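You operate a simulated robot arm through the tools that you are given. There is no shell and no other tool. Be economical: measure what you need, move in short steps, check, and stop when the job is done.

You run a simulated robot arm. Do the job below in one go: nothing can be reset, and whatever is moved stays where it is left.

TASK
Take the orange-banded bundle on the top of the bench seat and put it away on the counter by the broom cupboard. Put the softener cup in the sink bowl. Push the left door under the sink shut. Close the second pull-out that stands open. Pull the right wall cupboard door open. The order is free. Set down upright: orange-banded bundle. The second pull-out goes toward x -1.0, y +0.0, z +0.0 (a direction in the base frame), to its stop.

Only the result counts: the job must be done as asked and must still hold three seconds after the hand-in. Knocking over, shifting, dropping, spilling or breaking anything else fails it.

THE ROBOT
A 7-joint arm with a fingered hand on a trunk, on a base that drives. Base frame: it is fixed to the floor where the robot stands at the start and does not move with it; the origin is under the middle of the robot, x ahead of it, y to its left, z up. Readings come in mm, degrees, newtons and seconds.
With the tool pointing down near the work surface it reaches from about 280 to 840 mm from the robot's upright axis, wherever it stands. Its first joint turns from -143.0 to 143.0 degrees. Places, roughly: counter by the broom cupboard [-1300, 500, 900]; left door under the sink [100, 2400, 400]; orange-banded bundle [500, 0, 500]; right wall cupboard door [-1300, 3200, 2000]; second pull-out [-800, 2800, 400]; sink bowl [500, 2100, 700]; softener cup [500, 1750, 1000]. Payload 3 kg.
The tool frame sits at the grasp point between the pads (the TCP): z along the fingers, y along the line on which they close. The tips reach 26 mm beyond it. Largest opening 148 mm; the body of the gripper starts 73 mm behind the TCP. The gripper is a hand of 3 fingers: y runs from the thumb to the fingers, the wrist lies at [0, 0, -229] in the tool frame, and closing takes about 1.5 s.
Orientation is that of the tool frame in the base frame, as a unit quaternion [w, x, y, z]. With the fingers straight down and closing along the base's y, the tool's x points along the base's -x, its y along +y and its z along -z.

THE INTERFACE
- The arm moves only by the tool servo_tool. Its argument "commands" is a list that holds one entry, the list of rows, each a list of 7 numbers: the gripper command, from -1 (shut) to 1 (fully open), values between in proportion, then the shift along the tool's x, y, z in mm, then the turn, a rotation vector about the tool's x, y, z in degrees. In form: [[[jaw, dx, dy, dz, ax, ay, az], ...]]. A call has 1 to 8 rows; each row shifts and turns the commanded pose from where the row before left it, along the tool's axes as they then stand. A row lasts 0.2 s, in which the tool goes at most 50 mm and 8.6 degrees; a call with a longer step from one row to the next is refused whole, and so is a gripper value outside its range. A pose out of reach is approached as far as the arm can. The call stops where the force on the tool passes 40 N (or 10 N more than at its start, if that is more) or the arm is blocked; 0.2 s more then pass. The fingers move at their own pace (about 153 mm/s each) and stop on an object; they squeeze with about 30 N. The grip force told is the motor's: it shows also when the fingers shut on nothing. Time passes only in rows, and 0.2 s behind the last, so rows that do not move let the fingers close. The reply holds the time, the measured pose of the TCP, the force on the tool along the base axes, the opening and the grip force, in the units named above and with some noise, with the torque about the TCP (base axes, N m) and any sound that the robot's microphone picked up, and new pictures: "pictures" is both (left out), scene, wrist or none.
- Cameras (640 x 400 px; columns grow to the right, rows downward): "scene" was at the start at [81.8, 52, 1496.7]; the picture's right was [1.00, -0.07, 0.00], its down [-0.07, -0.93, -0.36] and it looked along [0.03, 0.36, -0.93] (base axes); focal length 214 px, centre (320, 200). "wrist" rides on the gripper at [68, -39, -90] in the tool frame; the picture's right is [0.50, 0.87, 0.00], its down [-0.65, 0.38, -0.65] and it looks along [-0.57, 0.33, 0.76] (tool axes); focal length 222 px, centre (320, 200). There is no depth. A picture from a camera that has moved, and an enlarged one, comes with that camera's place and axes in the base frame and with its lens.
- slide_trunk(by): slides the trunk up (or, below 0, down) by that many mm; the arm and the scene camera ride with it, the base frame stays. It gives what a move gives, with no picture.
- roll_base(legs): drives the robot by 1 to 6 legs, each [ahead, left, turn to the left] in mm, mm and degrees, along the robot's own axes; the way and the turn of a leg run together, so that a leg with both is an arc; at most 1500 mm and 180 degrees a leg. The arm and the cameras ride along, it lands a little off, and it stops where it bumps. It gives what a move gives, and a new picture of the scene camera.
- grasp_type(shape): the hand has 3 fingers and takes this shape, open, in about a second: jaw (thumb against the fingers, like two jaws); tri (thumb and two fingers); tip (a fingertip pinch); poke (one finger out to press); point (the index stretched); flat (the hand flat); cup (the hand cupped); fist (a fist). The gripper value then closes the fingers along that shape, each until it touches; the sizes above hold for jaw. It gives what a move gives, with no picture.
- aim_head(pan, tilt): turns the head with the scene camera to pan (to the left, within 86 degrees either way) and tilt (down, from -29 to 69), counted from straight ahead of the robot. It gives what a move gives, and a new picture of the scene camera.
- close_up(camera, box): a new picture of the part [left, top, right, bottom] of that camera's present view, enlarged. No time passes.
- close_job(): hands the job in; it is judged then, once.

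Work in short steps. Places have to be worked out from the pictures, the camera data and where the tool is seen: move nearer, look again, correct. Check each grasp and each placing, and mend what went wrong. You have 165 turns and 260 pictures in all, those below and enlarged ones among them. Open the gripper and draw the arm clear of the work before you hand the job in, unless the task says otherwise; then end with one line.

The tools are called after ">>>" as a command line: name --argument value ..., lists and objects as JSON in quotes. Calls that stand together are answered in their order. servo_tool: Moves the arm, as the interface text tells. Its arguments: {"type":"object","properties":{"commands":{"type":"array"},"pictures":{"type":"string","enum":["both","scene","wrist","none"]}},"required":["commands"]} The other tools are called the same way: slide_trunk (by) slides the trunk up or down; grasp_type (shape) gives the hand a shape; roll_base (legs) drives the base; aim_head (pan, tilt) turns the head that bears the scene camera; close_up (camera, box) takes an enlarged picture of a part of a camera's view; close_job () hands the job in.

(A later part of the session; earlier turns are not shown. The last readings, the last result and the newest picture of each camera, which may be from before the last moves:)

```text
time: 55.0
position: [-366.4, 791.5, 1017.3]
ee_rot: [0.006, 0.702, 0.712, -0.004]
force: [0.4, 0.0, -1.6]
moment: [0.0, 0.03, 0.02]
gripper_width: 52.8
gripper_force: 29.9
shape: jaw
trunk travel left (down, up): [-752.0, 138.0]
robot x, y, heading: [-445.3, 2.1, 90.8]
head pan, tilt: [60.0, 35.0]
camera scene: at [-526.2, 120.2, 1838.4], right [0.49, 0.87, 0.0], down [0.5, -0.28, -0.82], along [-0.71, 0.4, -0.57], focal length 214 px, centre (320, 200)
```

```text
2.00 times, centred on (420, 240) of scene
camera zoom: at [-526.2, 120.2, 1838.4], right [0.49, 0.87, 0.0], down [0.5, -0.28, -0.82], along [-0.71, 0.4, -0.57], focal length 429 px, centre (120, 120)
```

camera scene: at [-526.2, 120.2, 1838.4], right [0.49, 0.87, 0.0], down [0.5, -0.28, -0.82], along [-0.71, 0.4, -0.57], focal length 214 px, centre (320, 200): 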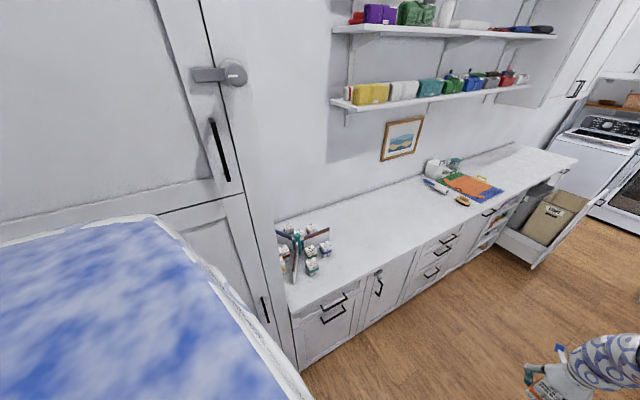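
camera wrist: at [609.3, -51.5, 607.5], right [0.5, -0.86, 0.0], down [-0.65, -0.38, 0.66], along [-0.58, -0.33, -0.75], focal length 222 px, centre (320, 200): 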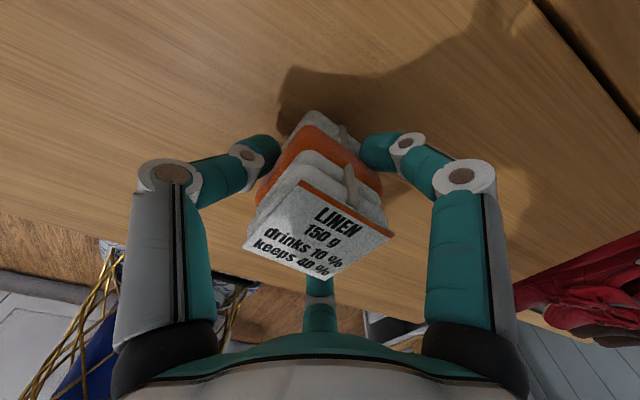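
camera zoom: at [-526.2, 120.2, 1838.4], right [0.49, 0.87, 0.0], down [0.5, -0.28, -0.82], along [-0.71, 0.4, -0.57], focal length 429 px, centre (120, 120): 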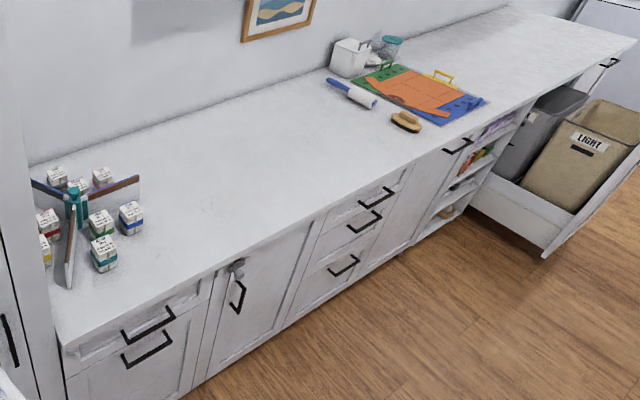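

Labels carry data, so the blades may form sorted groups. I drive nearer to read them: ahead along the aisle, then turn to face the counter.

>>> roll_base --legs '[[550, -60, 0], [0, 0, 85]]'

>>> aim_head --pan 35 --tilt 50

```text
time: 61.8
position: [-1170.2, 706.5, 1017.5]
ee_rot: [0.006, 0.039, 0.999, 0.002]
force: [0.3, 0.9, -2.0]
moment: [0.01, 0.0, -0.03]
gripper_width: 52.3
gripper_force: 29.5
shape: jaw
trunk travel left (down, up): [-752.0, 138.0]
robot x, y, heading: [-390.0, 551.1, 175.5]
head pan, tilt: [60.0, 35.0]
camera scene: at [-523.2, 484.3, 1838.4], right [-0.82, 0.57, 0.0], down [0.33, 0.47, -0.82], along [-0.46, -0.67, -0.57], focal length 214 px, centre (320, 200)
```

scene: 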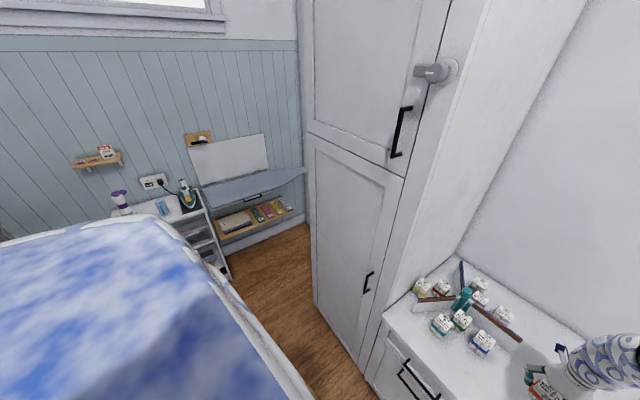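

```text
time: 62.7
position: [-1171.3, 706.9, 1017.1]
ee_rot: [0.007, 0.038, 0.999, 0.001]
force: [0.7, -0.4, -2.1]
moment: [0.0, -0.02, 0.0]
gripper_width: 52.5
gripper_force: 30.3
shape: jaw
trunk travel left (down, up): [-752.0, 138.0]
robot x, y, heading: [-387.9, 558.0, 175.9]
head pan, tilt: [35.0, 50.0]
camera scene: at [-539.6, 517.9, 1816.7], right [-0.51, 0.86, 0.0], down [0.66, 0.39, -0.64], along [-0.55, -0.33, -0.77], focal length 214 px, centre (320, 200)
```

scene: 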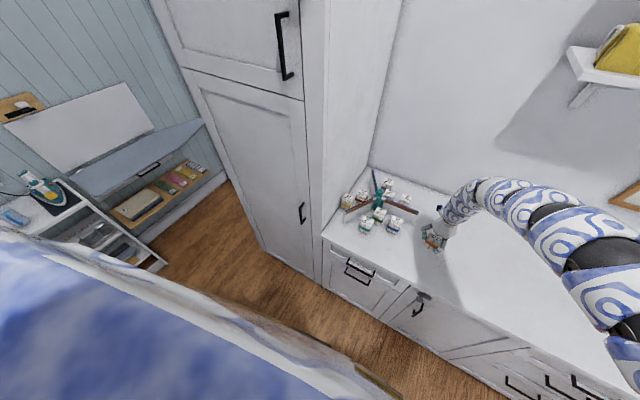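

>>> close_up --camera "scene" --box '[336, 160, 424, 215]'

>>> close_up --camera "scene" --box '[360, 168, 408, 198]'

>>> close_up --camera "scene" --box '[336, 182, 384, 212]'

>>> close_up --camera "scene" --box '[352, 205, 416, 245]'

```text
7.27 times, centred on (380, 188) of scene
camera zoom: at [-539.6, 517.9, 1816.7], right [-0.51, 0.86, 0.0], down [0.66, 0.39, -0.64], along [-0.55, -0.33, -0.77], focal length 1560 px, centre (-116, 291)
```

zoom: 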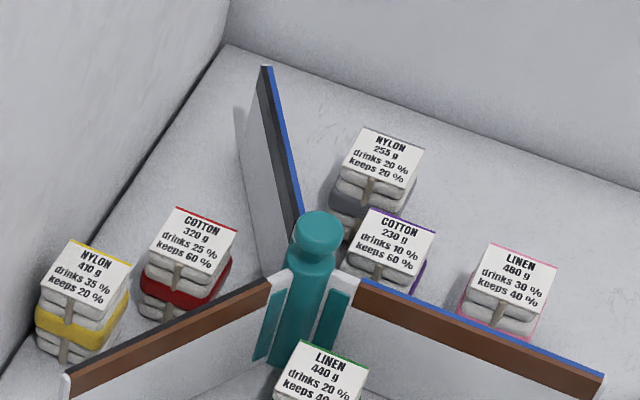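

```text
13.33 times, centred on (384, 183) of scene
camera zoom: at [-539.6, 517.9, 1816.7], right [-0.51, 0.86, 0.0], down [0.66, 0.39, -0.64], along [-0.55, -0.33, -0.77], focal length 2860 px, centre (-533, 427)
```

zoom: 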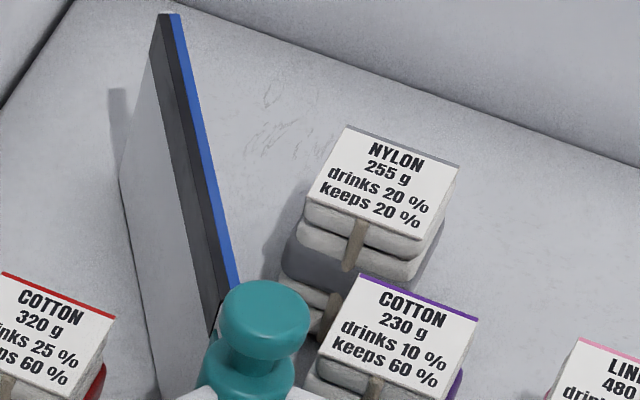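

```text
13.33 times, centred on (360, 197) of scene
camera zoom: at [-539.6, 517.9, 1816.7], right [-0.51, 0.86, 0.0], down [0.66, 0.39, -0.64], along [-0.55, -0.33, -0.77], focal length 2860 px, centre (-213, 240)
```

zoom: 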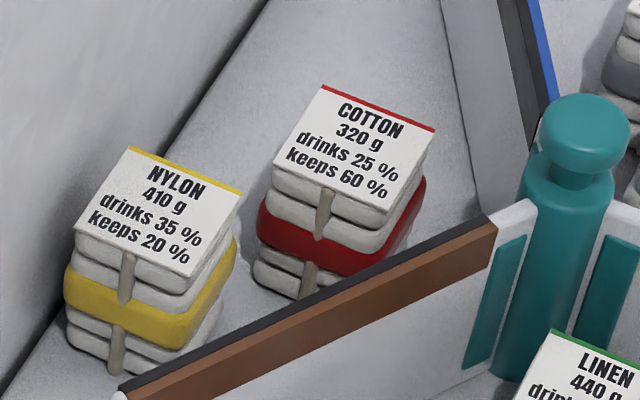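

```text
10.00 times, centred on (384, 225) of scene
camera zoom: at [-539.6, 517.9, 1816.7], right [-0.51, 0.86, 0.0], down [0.66, 0.39, -0.64], along [-0.55, -0.33, -0.77], focal length 2145 px, centre (-320, -50)
```

zoom: 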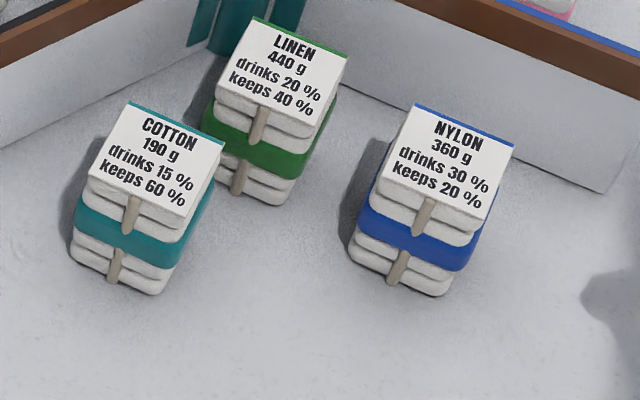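

Each section holds one of each fibre; the left one (between the dark blade and the left brown blade) has Nylon and Cotton but no Linen, so the orange Linen belongs there. I drive closer for a better layout view.

>>> roll_base --legs '[[150, 0, 4.3]]'

>>> aim_head --pan 25 --tilt 60

>>> close_up --camera "scene" --box '[240, 80, 400, 180]'

```text
time: 64.0
position: [-1327.9, 653.8, 1016.1]
ee_rot: [0.007, 0.001, 1.0, 0.001]
force: [0.1, 0.2, -2.1]
moment: [-0.01, -0.02, -0.01]
gripper_width: 52.1
gripper_force: 29.6
shape: jaw
trunk travel left (down, up): [-752.0, 138.0]
robot x, y, heading: [-540.1, 558.2, 179.7]
head pan, tilt: [35.0, 50.0]
camera scene: at [-685.5, 513.0, 1816.5], right [-0.57, 0.82, 0.0], down [0.63, 0.44, -0.64], along [-0.53, -0.37, -0.77], focal length 214 px, centre (320, 200)
```

scene: 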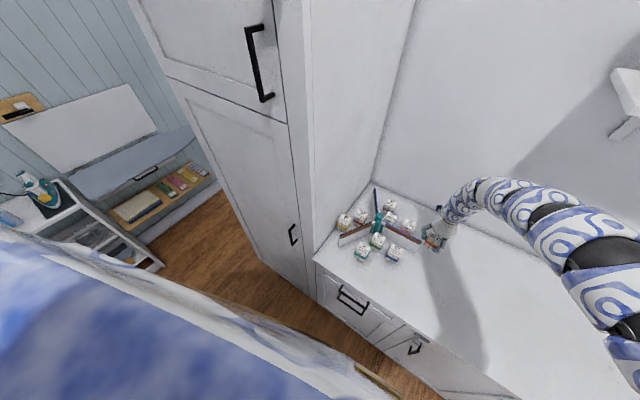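

```text
time: 64.8
position: [-1326.4, 653.8, 1018.3]
ee_rot: [0.007, 0.001, 1.0, 0.002]
force: [0.5, 0.0, -1.9]
moment: [-0.01, 0.02, -0.04]
gripper_width: 52.2
gripper_force: 30.1
shape: jaw
trunk travel left (down, up): [-752.0, 138.0]
robot x, y, heading: [-535.5, 565.8, 179.8]
head pan, tilt: [25.0, 60.0]
camera scene: at [-680.9, 529.0, 1804.1], right [-0.42, 0.91, 0.0], down [0.79, 0.36, -0.5], along [-0.45, -0.21, -0.87], focal length 214 px, centre (320, 200)
```

scene: 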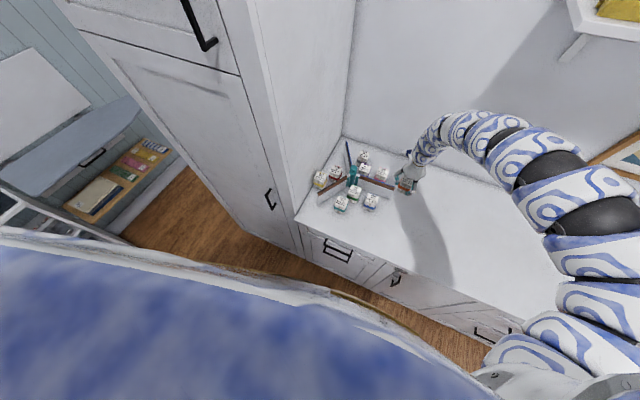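

```text
4.00 times, centred on (320, 130) of scene
camera zoom: at [-680.9, 529.0, 1804.1], right [-0.42, 0.91, 0.0], down [0.79, 0.36, -0.5], along [-0.45, -0.21, -0.87], focal length 858 px, centre (320, 480)
```

zoom: 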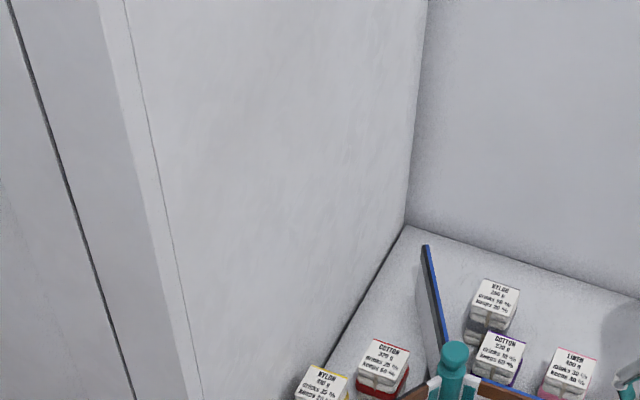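

>>> close_up --camera "scene" --box '[300, 140, 396, 200]'

>>> close_up --camera "wrist" --box '[0, 0, 640, 400]'

```text
6.67 times, centred on (348, 170) of scene
camera zoom: at [-680.9, 529.0, 1804.1], right [-0.42, 0.91, 0.0], down [0.79, 0.36, -0.5], along [-0.45, -0.21, -0.87], focal length 1430 px, centre (133, 400)
```

zoom: 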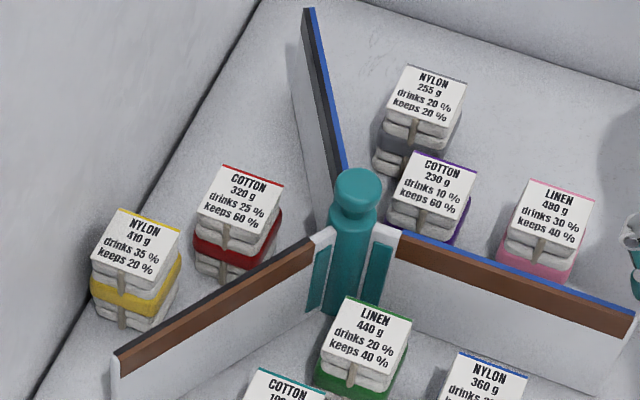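

```text
1.00 times, centred on (320, 200) of wrist (not enlarged: the box is as wide or as high as the picture)
camera zoom: at [-1395.9, 614.1, 1107.6], right [-0.5, 0.87, 0.0], down [0.65, 0.38, 0.66], along [0.58, 0.33, -0.75], focal length 222 px, centre (320, 200)
```

zoom: 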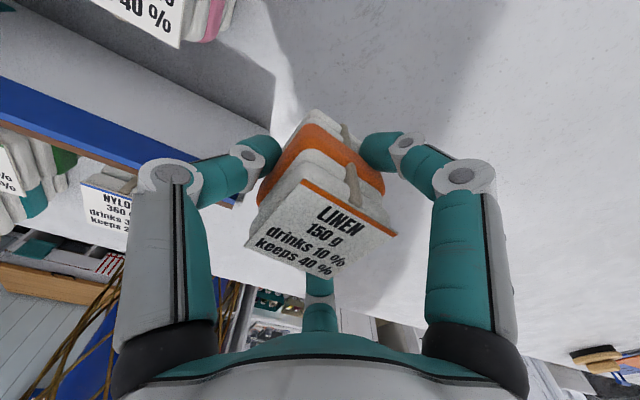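

The target spot: behind red in the left section, about (-1385, 302). I raise the trunk 100 mm so the bundle passes above blades and hub, and turn the tool 90° so the fingers close along x.

>>> slide_trunk --by 100

>>> servo_tool --commands '[[[-1, 0, 0, 0, 0, 0, 8.5], [-1, 0, 0, 0, 0, 0, 8.5], [-1, 0, 0, 0, 0, 0, 8.5], [-1, 0, 0, 0, 0, 0, 8.5], [-1, 0, 0, 0, 0, 0, 8.5], [-1, 0, 0, 0, 0, 0, 8.5], [-1, 0, 0, 0, 0, 0, 8.5], [-1, 0, 0, 0, 0, 0, 8.5]]]' --pictures "none"

>>> servo_tool --commands '[[[-1, 0, 0, 0, 0, 0, 7.3], [-1, 0, 0, 0, 0, 0, 7.3], [-1, 0, 0, 0, 0, 0, 7.3]]]' --pictures "both"

```text
time: 66.1
position: [-1328.0, 653.6, 1117.5]
ee_rot: [0.007, 0.001, 1.0, 0.002]
force: [0.0, -0.7, -2.0]
moment: [0.01, -0.04, 0.04]
gripper_width: 52.2
gripper_force: 29.1
shape: jaw
trunk travel left (down, up): [-852.0, 38.0]
robot x, y, heading: [-536.1, 565.9, 179.8]
head pan, tilt: [25.0, 60.0]
```

```text
time: 67.9
position: [-1327.6, 654.4, 1117.6]
ee_rot: [0.005, 0.56, 0.828, 0.005]
force: [0.6, 0.6, -0.8]
moment: [-0.02, 0.0, -0.01]
gripper_width: 52.3
gripper_force: 29.9
shape: jaw
trunk travel left (down, up): [-852.0, 38.0]
robot x, y, heading: [-536.9, 557.3, 179.8]
head pan, tilt: [25.0, 60.0]
```

```text
time: 68.7
position: [-1325.6, 654.9, 1117.9]
ee_rot: [0.003, 0.708, 0.706, 0.007]
force: [0.4, 0.1, -1.4]
moment: [0.01, 0.02, 0.03]
gripper_width: 52.4
gripper_force: 30.1
shape: jaw
trunk travel left (down, up): [-852.0, 38.0]
robot x, y, heading: [-538.5, 560.3, 179.7]
head pan, tilt: [25.0, 60.0]
camera scene: at [-680.8, 529.2, 1904.1], right [-0.42, 0.91, 0.0], down [0.79, 0.36, -0.5], along [-0.45, -0.21, -0.87], focal length 214 px, centre (320, 200)
camera wrist: at [-1366.6, 721.0, 1208.8], right [0.87, 0.5, 0.01], down [0.37, -0.66, 0.66], along [0.34, -0.56, -0.75], focal length 222 px, centre (320, 200)
```

scene: 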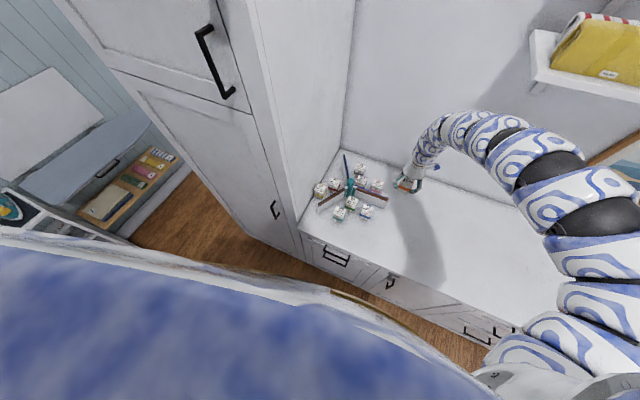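
wrist: 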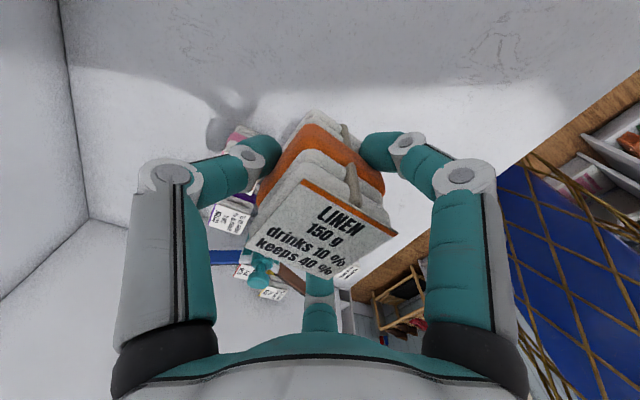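

Rotation done. Now drive left 300 mm and ahead 55 so the bundle comes over the spot, then check.

>>> roll_base --legs '[[0, 300, 0], [55, 0, 0]]'

>>> close_up --camera "scene" --box '[340, 100, 500, 200]'

>>> close_up --camera "wrist" --box '[0, 0, 640, 400]'

```text
time: 71.3
position: [-1384.9, 357.7, 1117.3]
ee_rot: [0.004, 0.709, 0.706, 0.007]
force: [-1.2, -0.6, -2.0]
moment: [0.0, -0.01, -0.03]
gripper_width: 52.2
gripper_force: 30.4
shape: jaw
trunk travel left (down, up): [-852.0, 38.0]
robot x, y, heading: [-593.0, 261.9, 179.7]
head pan, tilt: [25.0, 60.0]
camera scene: at [-740.6, 230.3, 1903.8], right [-0.42, 0.91, 0.0], down [0.79, 0.36, -0.5], along [-0.45, -0.21, -0.87], focal length 214 px, centre (320, 200)
```

scene: 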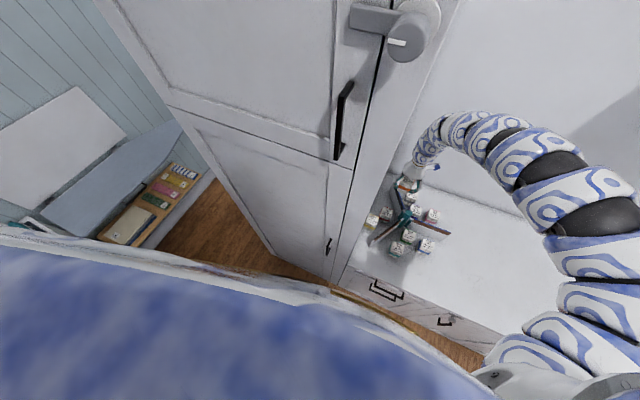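

```text
4.00 times, centred on (420, 150) of scene
camera zoom: at [-740.6, 230.3, 1903.8], right [-0.42, 0.91, 0.0], down [0.79, 0.36, -0.5], along [-0.45, -0.21, -0.87], focal length 858 px, centre (-80, 400)
```

zoom: 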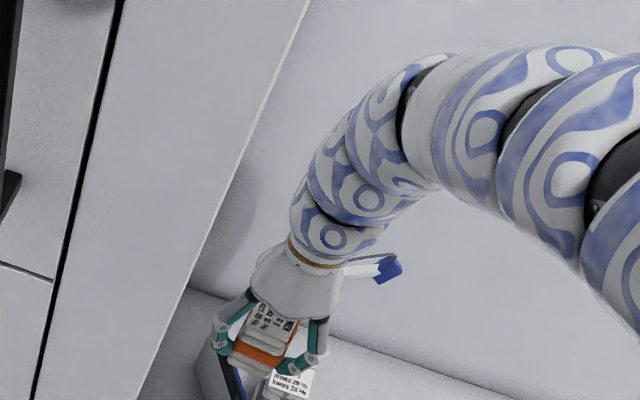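

```text
1.00 times, centred on (320, 200) of wrist (not enlarged: the box is as wide or as high as the picture)
camera zoom: at [-1424.6, 424.1, 1207.2], right [0.87, 0.5, 0.01], down [0.37, -0.66, 0.66], along [0.34, -0.56, -0.75], focal length 222 px, centre (320, 200)
```

zoom: 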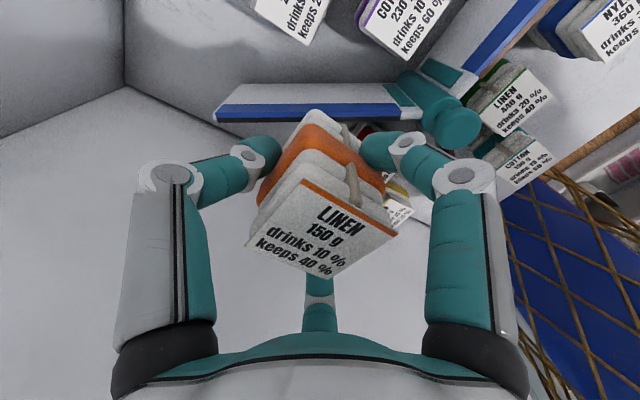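

Position looks right in x (shift ~15 mm toward the robot by the wrist view). Drive left another 55 mm and back 15, then look again.

>>> roll_base --legs '[[-15, 55, 0]]'

>>> close_up --camera "wrist" --box '[0, 0, 640, 400]'

>>> close_up --camera "scene" --box '[340, 100, 500, 200]'

```text
time: 72.2
position: [-1368.0, 303.5, 1117.4]
ee_rot: [0.004, 0.708, 0.706, 0.005]
force: [-1.2, 15.2, 0.0]
moment: [-0.57, -0.12, 0.36]
gripper_width: 50.7
gripper_force: 30.0
shape: jaw
trunk travel left (down, up): [-852.0, 38.0]
robot x, y, heading: [-579.0, 205.0, 179.5]
head pan, tilt: [25.0, 60.0]
camera scene: at [-722.6, 177.2, 1904.1], right [-0.42, 0.91, 0.0], down [0.79, 0.36, -0.5], along [-0.45, -0.21, -0.87], focal length 214 px, centre (320, 200)
```

scene: 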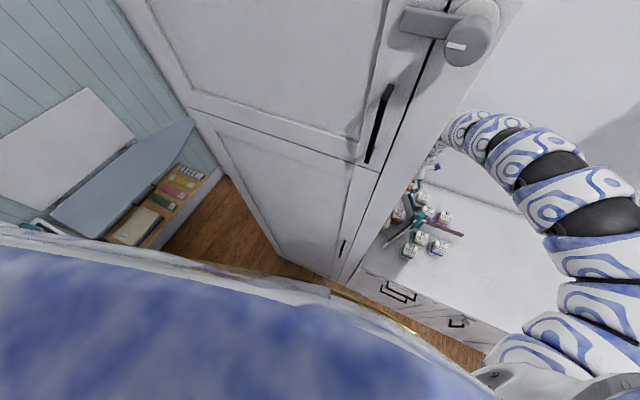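

```text
1.00 times, centred on (320, 200) of wrist (not enlarged: the box is as wide or as high as the picture)
camera zoom: at [-1408.1, 370.4, 1208.5], right [0.87, 0.5, 0.01], down [0.37, -0.66, 0.66], along [0.34, -0.57, -0.75], focal length 222 px, centre (320, 200)
```

zoom: 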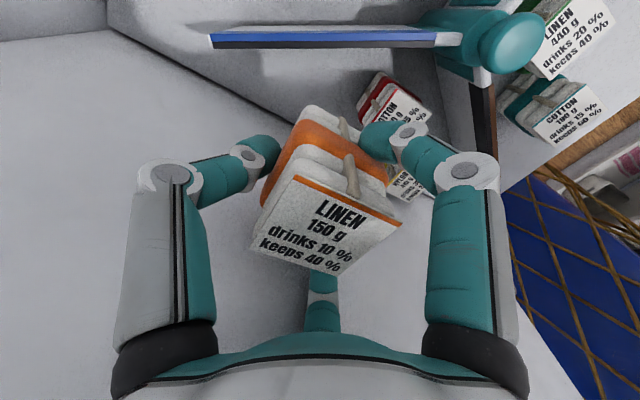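

```text
4.00 times, centred on (420, 150) of scene
camera zoom: at [-722.6, 177.2, 1904.1], right [-0.42, 0.91, 0.0], down [0.79, 0.36, -0.5], along [-0.45, -0.21, -0.87], focal length 858 px, centre (-80, 400)
```

zoom: 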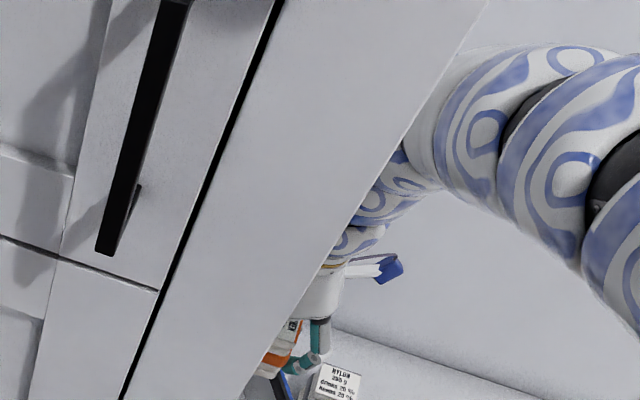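

A 15 N push in y: the hand's third finger, which sticks out on the wall side, touches the cupboard side. I back off 20 mm in y and turn the tool -22° so that finger and the palm clear the wall.

>>> roll_base --legs '[[0, -30, 0]]'

>>> servo_tool --commands '[[[-1, 0, 0, 0, 0, 0, -7.3], [-1, 0, 0, 0, 0, 0, -7.3], [-1, 0, 0, 0, 0, 0, -7.4], [-1, 0, 0, 0, 0, 0, 0]]]' --pictures "wrist"

>>> close_up --camera "scene" --box '[380, 140, 508, 220]'

```text
time: 73.1
position: [-1367.1, 335.4, 1118.8]
ee_rot: [0.005, 0.709, 0.706, 0.006]
force: [0.1, 1.2, -2.3]
moment: [-0.06, -0.03, 0.0]
gripper_width: 50.8
gripper_force: 30.2
shape: jaw
trunk travel left (down, up): [-852.0, 38.0]
robot x, y, heading: [-580.6, 238.1, 179.5]
head pan, tilt: [25.0, 60.0]
camera scene: at [-722.3, 207.8, 1904.1], right [-0.42, 0.91, 0.0], down [0.79, 0.36, -0.5], along [-0.45, -0.21, -0.87], focal length 214 px, centre (320, 200)
```

scene: 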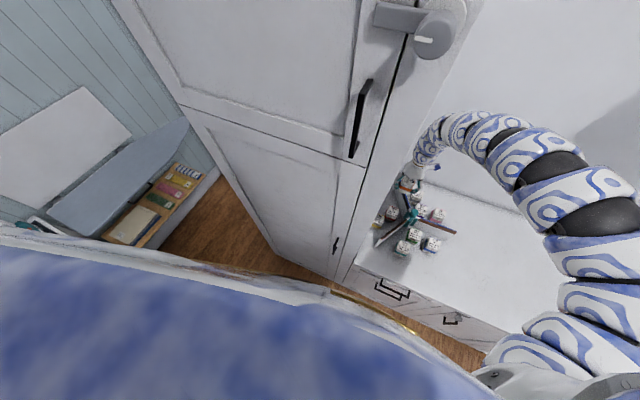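

```text
time: 74.1
position: [-1368.2, 332.3, 1118.0]
ee_rot: [0.005, 0.561, 0.828, 0.006]
force: [-0.2, 0.7, -1.4]
moment: [-0.02, -0.03, 0.01]
gripper_width: 50.9
gripper_force: 30.1
shape: jaw
trunk travel left (down, up): [-852.0, 38.0]
robot x, y, heading: [-580.3, 233.3, 179.5]
head pan, tilt: [25.0, 60.0]
camera wrist: at [-1430.3, 379.8, 1208.5], right [0.62, 0.79, 0.01], down [0.59, -0.47, 0.66], along [0.52, -0.4, -0.75], focal length 222 px, centre (320, 200)
```

wrist: 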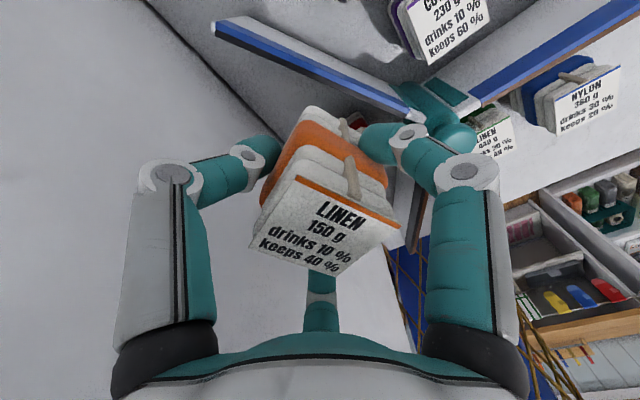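

```text
5.00 times, centred on (444, 180) of scene
camera zoom: at [-722.3, 204.3, 1904.1], right [-0.42, 0.91, 0.0], down [0.79, 0.36, -0.5], along [-0.45, -0.21, -0.87], focal length 1072 px, centre (-300, 300)
```

zoom: 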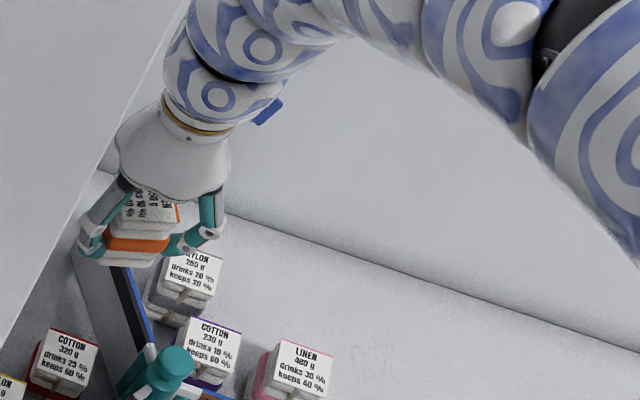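

The wall side is clear now. Move 17 ahead / 27 left to get over the spot (-1385, 305), then descend partway and check forces.

>>> roll_base --legs '[[17, 27, 0]]'

>>> slide_trunk --by -90

>>> close_up --camera "wrist" --box '[0, 0, 640, 400]'

>>> close_up --camera "scene" --box '[380, 140, 508, 220]'

```text
time: 74.9
position: [-1386.5, 303.0, 1117.4]
ee_rot: [0.005, 0.561, 0.828, 0.007]
force: [0.7, 0.2, -1.6]
moment: [0.02, -0.01, -0.02]
gripper_width: 51.0
gripper_force: 29.9
shape: jaw
trunk travel left (down, up): [-852.0, 38.0]
robot x, y, heading: [-596.4, 209.0, 179.7]
head pan, tilt: [25.0, 60.0]
camera scene: at [-741.5, 174.2, 1903.9], right [-0.42, 0.91, 0.0], down [0.79, 0.36, -0.5], along [-0.45, -0.21, -0.87], focal length 214 px, centre (320, 200)
```

scene: 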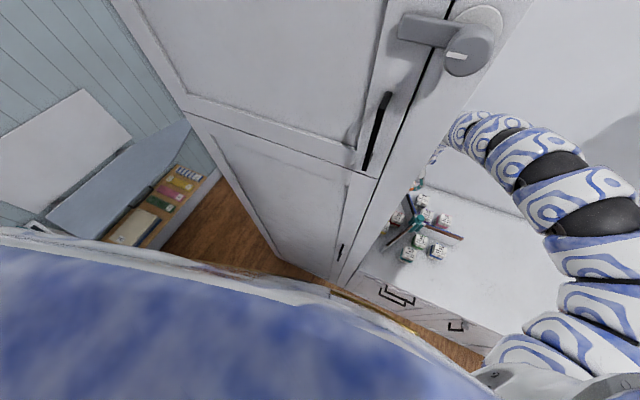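

```text
time: 76.2
position: [-1384.5, 304.7, 1027.4]
ee_rot: [0.004, 0.56, 0.829, 0.005]
force: [1.1, -0.7, -1.0]
moment: [-0.01, 0.02, -0.02]
gripper_width: 50.9
gripper_force: 29.7
shape: jaw
trunk travel left (down, up): [-762.0, 128.0]
robot x, y, heading: [-595.6, 208.3, 179.6]
head pan, tilt: [25.0, 60.0]
```

```text
1.00 times, centred on (320, 200) of wrist (not enlarged: the box is as wide or as high as the picture)
camera zoom: at [-1447.5, 352.1, 1118.6], right [0.62, 0.79, 0.01], down [0.59, -0.47, 0.66], along [0.52, -0.4, -0.75], focal length 222 px, centre (320, 200)
```

zoom: 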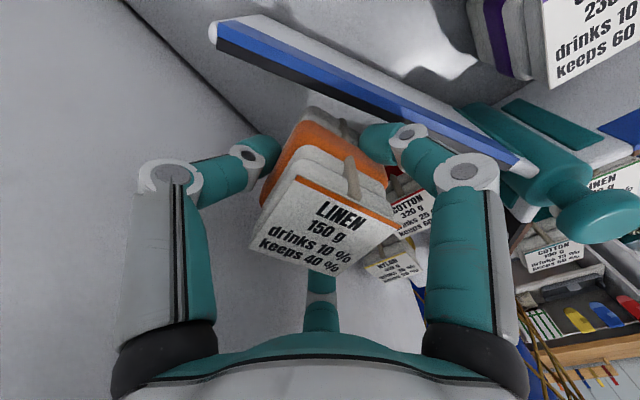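

```text
5.00 times, centred on (444, 180) of scene
camera zoom: at [-739.5, 176.8, 1814.1], right [-0.42, 0.91, 0.0], down [0.79, 0.36, -0.5], along [-0.45, -0.21, -0.87], focal length 1072 px, centre (-300, 300)
```

zoom: 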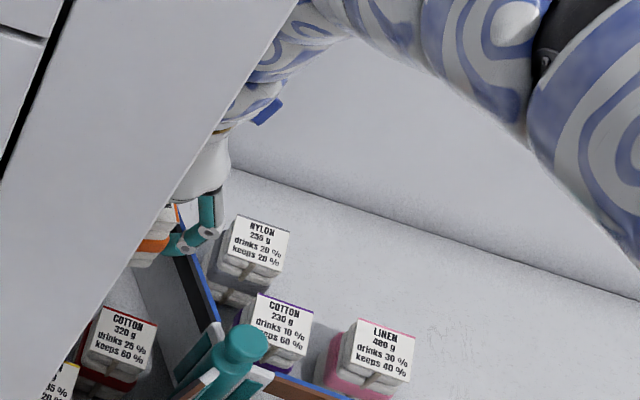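

Everything clear: gap to the blade ≈17 mm. Descend 60, then in small steps until contact.

>>> slide_trunk --by -60

>>> slide_trunk --by -10

>>> close_up --camera "wrist" --box '[0, 0, 640, 400]'

```text
time: 77.2
position: [-1384.9, 305.4, 968.2]
ee_rot: [0.004, 0.56, 0.828, 0.005]
force: [-0.3, -0.9, -0.6]
moment: [0.01, -0.01, 0.01]
gripper_width: 51.3
gripper_force: 29.9
shape: jaw
trunk travel left (down, up): [-702.0, 188.0]
robot x, y, heading: [-593.1, 207.1, 179.6]
head pan, tilt: [25.0, 60.0]
```

```text
time: 77.7
position: [-1384.3, 305.6, 959.4]
ee_rot: [0.004, 0.56, 0.828, 0.006]
force: [0.7, 0.2, -1.8]
moment: [-0.03, 0.0, -0.04]
gripper_width: 51.5
gripper_force: 29.9
shape: jaw
trunk travel left (down, up): [-692.0, 198.0]
robot x, y, heading: [-601.8, 208.1, 179.8]
head pan, tilt: [25.0, 60.0]
```

```text
1.00 times, centred on (320, 200) of wrist (not enlarged: the box is as wide or as high as the picture)
camera zoom: at [-1447.4, 352.3, 1048.6], right [0.62, 0.79, 0.01], down [0.59, -0.47, 0.66], along [0.52, -0.4, -0.75], focal length 222 px, centre (320, 200)
```

zoom: 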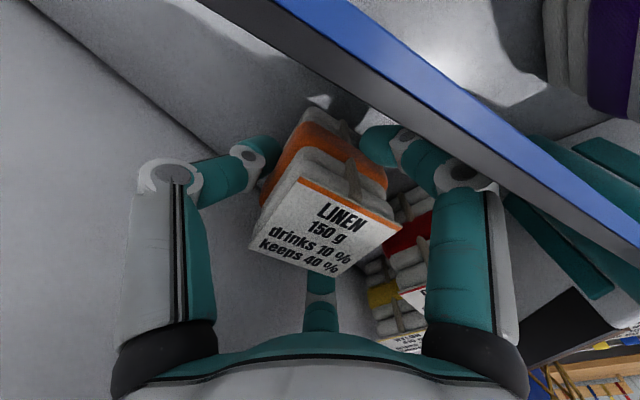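

>>> slide_trunk --by -6

>>> slide_trunk --by -4

>>> slide_trunk --by -4

```text
time: 78.3
position: [-1385.6, 304.6, 955.0]
ee_rot: [0.001, 0.561, 0.828, 0.003]
force: [-4.4, 1.2, 31.0]
moment: [0.06, 0.22, -0.06]
gripper_width: 52.4
gripper_force: 29.5
shape: jaw
trunk travel left (down, up): [-686.0, 204.0]
robot x, y, heading: [-595.9, 212.3, 179.7]
head pan, tilt: [25.0, 60.0]
```

```text
time: 78.7
position: [-1388.7, 305.6, 954.1]
ee_rot: [0.001, 0.561, 0.828, 0.002]
force: [1.5, -0.8, 27.2]
moment: [0.22, 0.09, 0.07]
gripper_width: 54.2
gripper_force: 30.2
shape: jaw
trunk travel left (down, up): [-684.0, 206.0]
robot x, y, heading: [-593.4, 210.7, 179.6]
head pan, tilt: [25.0, 60.0]
stopped: the force on the tool passed its limit at 48 N (the readings are from after the stop); the commanded pose is now the measured one
```

```text
time: 79.1
position: [-1388.7, 304.7, 953.7]
ee_rot: [0.0, 0.56, 0.829, 0.001]
force: [6.3, -1.3, 27.7]
moment: [0.21, -0.12, 0.08]
gripper_width: 53.7
gripper_force: 30.4
shape: jaw
trunk travel left (down, up): [-682.0, 208.0]
robot x, y, heading: [-595.3, 207.7, 179.7]
head pan, tilt: [25.0, 60.0]
stopped: the force on the tool passed its limit at 44 N (the readings are from after the stop); the commanded pose is now the measured one
```

Contact on the counter. I ease up 3 mm and open the fingers moderately (to ~85 mm).

>>> slide_trunk --by 3

>>> servo_tool --commands '[[[-0.2, 0, 0, 0, 0, 0, 0], [0, 0, 0, 0, 0, 0, 0], [0.1, 0, 0, 0, 0, 0, 0], [0.15, 0, 0, 0, 0, 0, 0], [0.15, 0, 0, 0, 0, 0, 0]]]' --pictures "both"

```text
time: 79.6
position: [-1387.5, 305.0, 953.7]
ee_rot: [0.0, 0.56, 0.828, 0.003]
force: [2.1, 0.1, 10.5]
moment: [0.15, 0.03, 0.0]
gripper_width: 53.7
gripper_force: 30.1
shape: jaw
trunk travel left (down, up): [-685.0, 205.0]
robot x, y, heading: [-597.3, 208.1, 179.7]
head pan, tilt: [25.0, 60.0]
```

```text
time: 80.8
position: [-1389.4, 306.2, 954.7]
ee_rot: [0.002, 0.56, 0.829, 0.002]
force: [0.8, -0.6, -0.3]
moment: [0.07, 0.01, -0.03]
gripper_width: 84.7
gripper_force: 0.1
shape: jaw
trunk travel left (down, up): [-685.0, 205.0]
robot x, y, heading: [-594.9, 206.7, 179.5]
head pan, tilt: [25.0, 60.0]
camera scene: at [-739.4, 177.0, 1736.9], right [-0.42, 0.91, 0.0], down [0.79, 0.36, -0.5], along [-0.45, -0.21, -0.87], focal length 214 px, centre (320, 200)
camera wrist: at [-1450.7, 352.6, 1045.0], right [0.62, 0.79, 0.01], down [0.59, -0.47, 0.66], along [0.52, -0.4, -0.76], focal length 222 px, centre (320, 200)
```

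scene: 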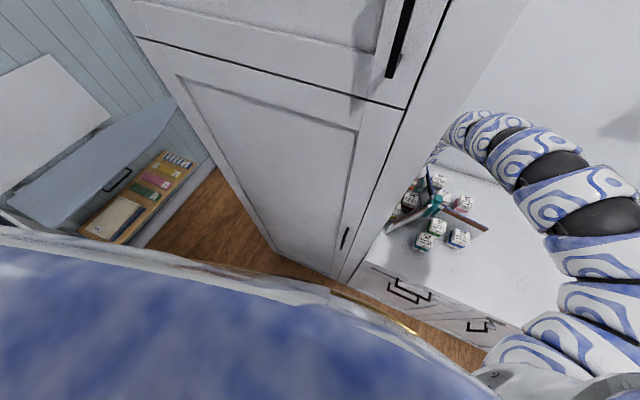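
wrist: 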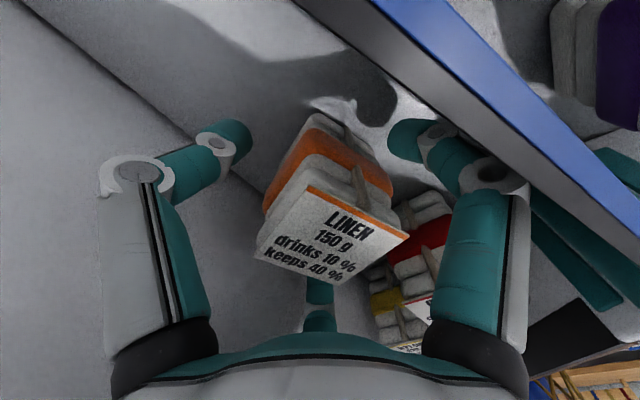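

Released and standing. I rise straight up by the trunk and verify.

>>> slide_trunk --by 60

>>> slide_trunk --by 110

>>> close_up --camera "wrist" --box '[0, 0, 640, 400]'

```text
time: 81.8
position: [-1388.8, 305.1, 1014.3]
ee_rot: [0.003, 0.56, 0.828, 0.002]
force: [0.1, 0.0, -0.7]
moment: [0.04, 0.01, 0.0]
gripper_width: 84.4
gripper_force: 0.0
shape: jaw
trunk travel left (down, up): [-745.0, 145.0]
robot x, y, heading: [-595.2, 207.5, 179.4]
head pan, tilt: [25.0, 60.0]
```

```text
time: 83.2
position: [-1388.8, 305.7, 1124.0]
ee_rot: [0.002, 0.56, 0.828, 0.003]
force: [0.0, -0.1, -0.2]
moment: [-0.01, -0.01, -0.01]
gripper_width: 84.3
gripper_force: 0.1
shape: jaw
trunk travel left (down, up): [-855.0, 35.0]
robot x, y, heading: [-593.4, 208.0, 179.7]
head pan, tilt: [25.0, 60.0]
```

```text
1.00 times, centred on (320, 200) of wrist (not enlarged: the box is as wide or as high as the picture)
camera zoom: at [-1450.9, 352.7, 1215.0], right [0.62, 0.79, 0.01], down [0.59, -0.47, 0.66], along [0.52, -0.4, -0.76], focal length 222 px, centre (320, 200)
```

zoom: 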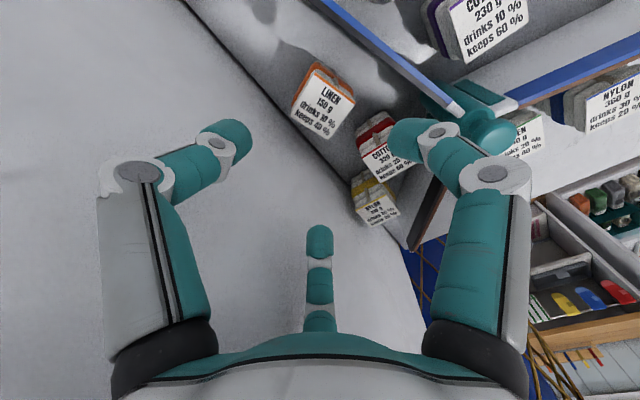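

Bundle is upright in the left section. Now I leave: right, back, then turn to face along the aisle (+y), and look at the laundry end.

>>> roll_base --legs '[[0, -350, 0], [-180, 0, 0], [0, 0, -90]]'

>>> aim_head --pan 0 --tilt 25

```text
time: 90.4
position: [-326.9, 1350.9, 1124.5]
ee_rot: [0.003, 0.981, 0.193, 0.0]
force: [-0.4, 0.4, -0.4]
moment: [0.01, 0.02, 0.01]
gripper_width: 84.4
gripper_force: 0.1
shape: jaw
trunk travel left (down, up): [-855.0, 35.0]
robot x, y, heading: [-417.2, 556.1, 90.1]
head pan, tilt: [25.0, 60.0]
camera scene: at [-446.4, 693.6, 1906.9], right [0.91, 0.42, 0.0], down [0.37, -0.78, -0.5], along [-0.21, 0.45, -0.87], focal length 214 px, centre (320, 200)
```

scene: 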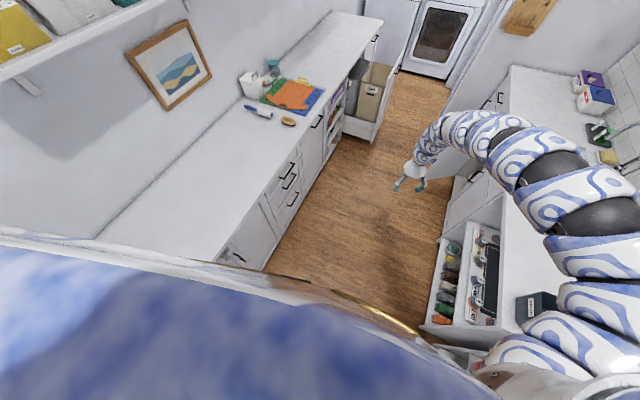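

```text
time: 91.4
position: [-324.9, 1349.7, 1124.5]
ee_rot: [0.003, 0.981, 0.193, 0.0]
force: [-0.5, -0.7, 0.0]
moment: [0.0, 0.0, 0.0]
gripper_width: 84.4
gripper_force: 0.2
shape: jaw
trunk travel left (down, up): [-855.0, 35.0]
robot x, y, heading: [-416.8, 557.8, 89.9]
head pan, tilt: [0.0, 25.0]
camera scene: at [-418.6, 725.5, 1956.9], right [1.0, 0.0, 0.0], down [0.0, -0.42, -0.91], along [0.0, 0.91, -0.42], focal length 214 px, centre (320, 200)
```

scene: 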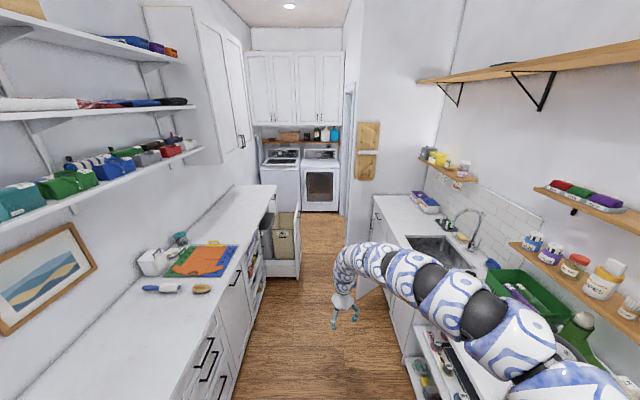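

I look to the right at the sink counter for the softener cup, and zoom on the wall cupboard.

>>> close_up --camera "scene" --box '[160, 0, 320, 100]'

>>> close_up --camera "scene" --box '[160, 100, 320, 200]'

>>> roll_base --legs '[[500, 0, 0]]'

>>> aim_head --pan -50 --tilt 40

```text
4.00 times, centred on (240, 50) of scene
camera zoom: at [-418.6, 725.5, 1956.9], right [1.0, 0.0, 0.0], down [0.0, -0.42, -0.91], along [0.0, 0.91, -0.42], focal length 858 px, centre (640, 800)
```

zoom: 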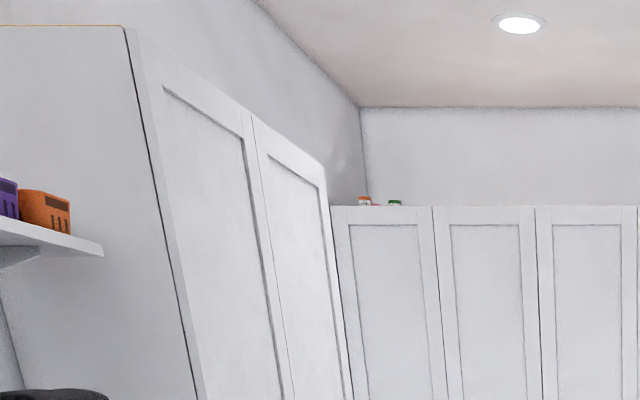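

```text
4.00 times, centred on (240, 150) of scene
camera zoom: at [-418.6, 725.5, 1956.9], right [1.0, 0.0, 0.0], down [0.0, -0.42, -0.91], along [0.0, 0.91, -0.42], focal length 858 px, centre (640, 400)
```

zoom: 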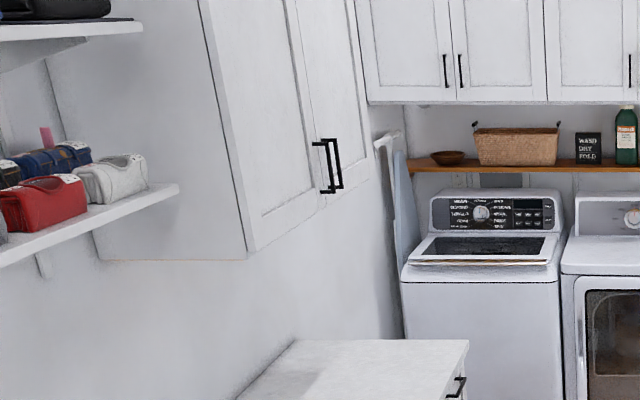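

```text
time: 94.4
position: [-326.1, 1850.9, 1124.8]
ee_rot: [0.003, 0.981, 0.192, 0.0]
force: [0.3, 0.0, 0.3]
moment: [-0.03, 0.01, 0.03]
gripper_width: 84.6
gripper_force: 0.0
shape: jaw
trunk travel left (down, up): [-855.0, 35.0]
robot x, y, heading: [-416.3, 1058.8, 90.1]
head pan, tilt: [0.0, 25.0]
camera scene: at [-418.8, 1226.4, 1956.8], right [1.0, 0.0, 0.0], down [0.0, -0.42, -0.91], along [0.0, 0.91, -0.42], focal length 214 px, centre (320, 200)
```

scene: 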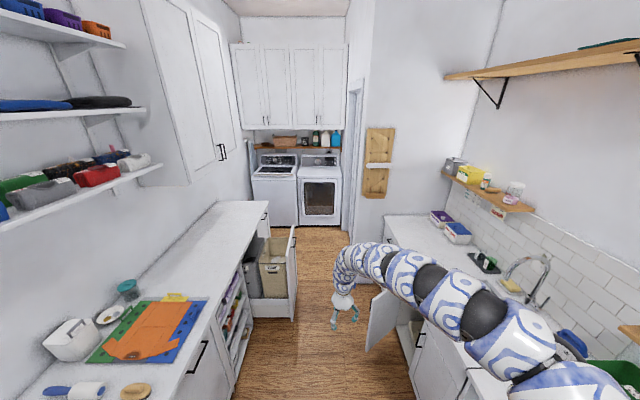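

```text
time: 95.5
position: [-325.5, 1851.8, 1125.2]
ee_rot: [0.003, 0.981, 0.192, 0.001]
force: [0.7, 0.1, 0.9]
moment: [0.04, -0.02, -0.02]
gripper_width: 84.3
gripper_force: 0.1
shape: jaw
trunk travel left (down, up): [-855.0, 35.0]
robot x, y, heading: [-416.5, 1056.3, 89.8]
head pan, tilt: [-50.0, 40.0]
camera scene: at [-353.7, 1188.0, 1933.6], right [0.64, -0.77, 0.0], down [-0.49, -0.41, -0.77], along [0.59, 0.49, -0.64], focal length 214 px, centre (320, 200)
```

scene: 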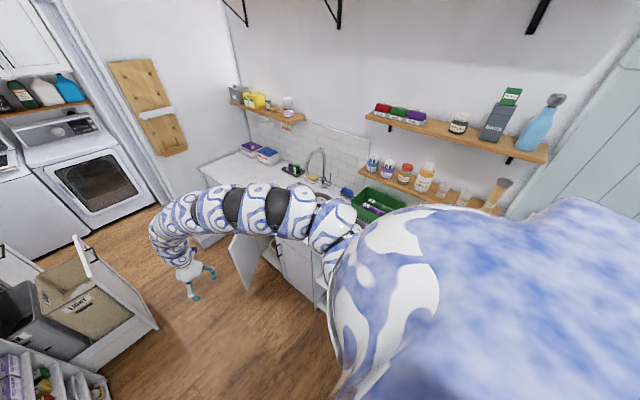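

>>> close_up --camera "scene" --box '[350, 140, 510, 240]'

>>> close_up --camera "scene" --box '[230, 80, 390, 180]'

>>> close_up --camera "scene" --box '[0, 230, 272, 400]'

```text
4.00 times, centred on (430, 190) of scene
camera zoom: at [-353.7, 1188.0, 1933.6], right [0.64, -0.77, 0.0], down [-0.49, -0.41, -0.77], along [0.59, 0.49, -0.64], focal length 858 px, centre (-120, 240)
```

zoom: 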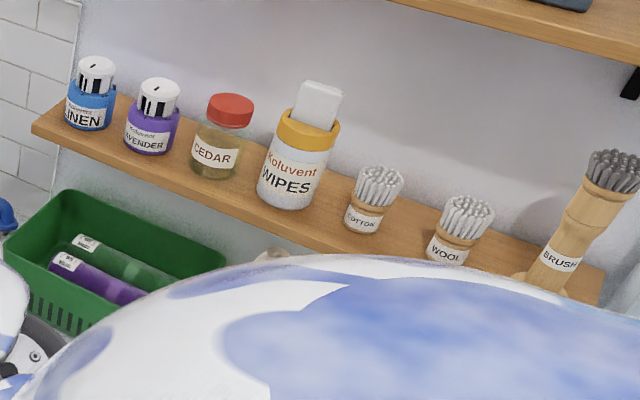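

```text
4.00 times, centred on (310, 130) of scene
camera zoom: at [-353.7, 1188.0, 1933.6], right [0.64, -0.77, 0.0], down [-0.49, -0.41, -0.77], along [0.59, 0.49, -0.64], focal length 858 px, centre (360, 480)
```

zoom: 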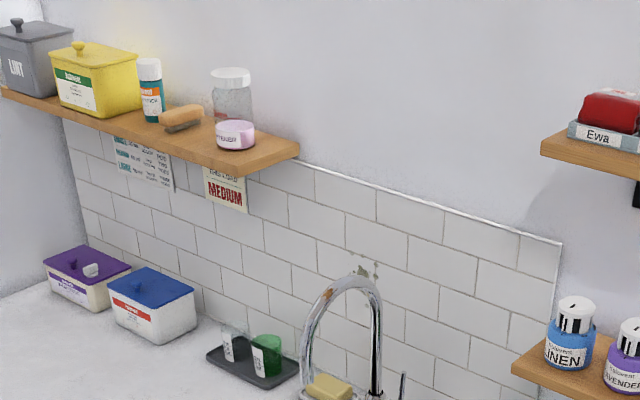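

```text
2.35 times, centred on (136, 315) of scene
camera zoom: at [-353.7, 1188.0, 1933.6], right [0.64, -0.77, 0.0], down [-0.49, -0.41, -0.77], along [0.59, 0.49, -0.64], focal length 505 px, centre (753, -71)
```

zoom: 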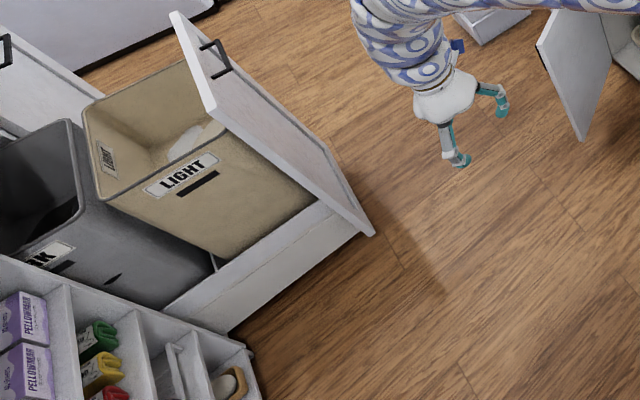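

The cup should be near the sink. I drive up to about y=1700, turn to face the sink counter partway, with the hand kept above counter items, and look.

>>> roll_base --legs '[[640, 0, 0], [0, 0, -60]]'

>>> aim_head --pan -15 --tilt 50

```text
time: 101.8
position: [328.5, 1988.5, 1125.0]
ee_rot: [0.003, 0.941, -0.339, -0.002]
force: [0.1, 0.1, -0.2]
moment: [0.01, 0.01, 0.0]
gripper_width: 84.4
gripper_force: 0.1
shape: jaw
trunk travel left (down, up): [-855.0, 35.0]
robot x, y, heading: [-411.5, 1693.4, 28.1]
head pan, tilt: [-50.0, 40.0]
camera scene: at [-265.4, 1696.5, 1933.6], right [-0.37, -0.93, 0.0], down [-0.6, 0.24, -0.77], along [0.71, -0.28, -0.64], focal length 214 px, centre (320, 200)
```

scene: 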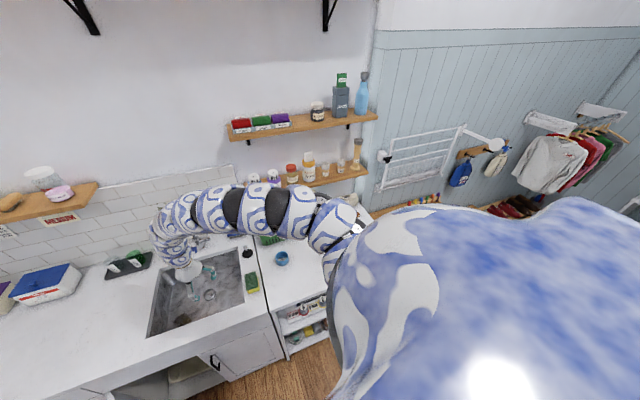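

```text
time: 102.8
position: [328.9, 1988.3, 1124.6]
ee_rot: [0.003, 0.941, -0.339, 0.0]
force: [0.2, -0.3, -0.5]
moment: [0.0, -0.01, 0.03]
gripper_width: 84.6
gripper_force: 0.1
shape: jaw
trunk travel left (down, up): [-855.0, 35.0]
robot x, y, heading: [-410.5, 1694.1, 28.5]
head pan, tilt: [-15.0, 50.0]
camera scene: at [-269.4, 1745.9, 1919.5], right [0.23, -0.97, 0.0], down [-0.75, -0.17, -0.64], along [0.63, 0.15, -0.77], focal length 214 px, centre (320, 200)
```

scene: 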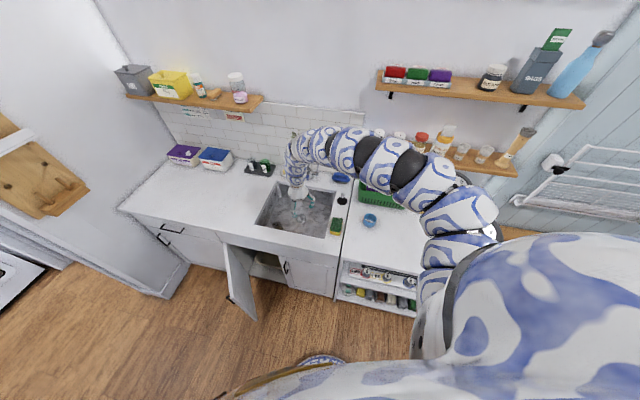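

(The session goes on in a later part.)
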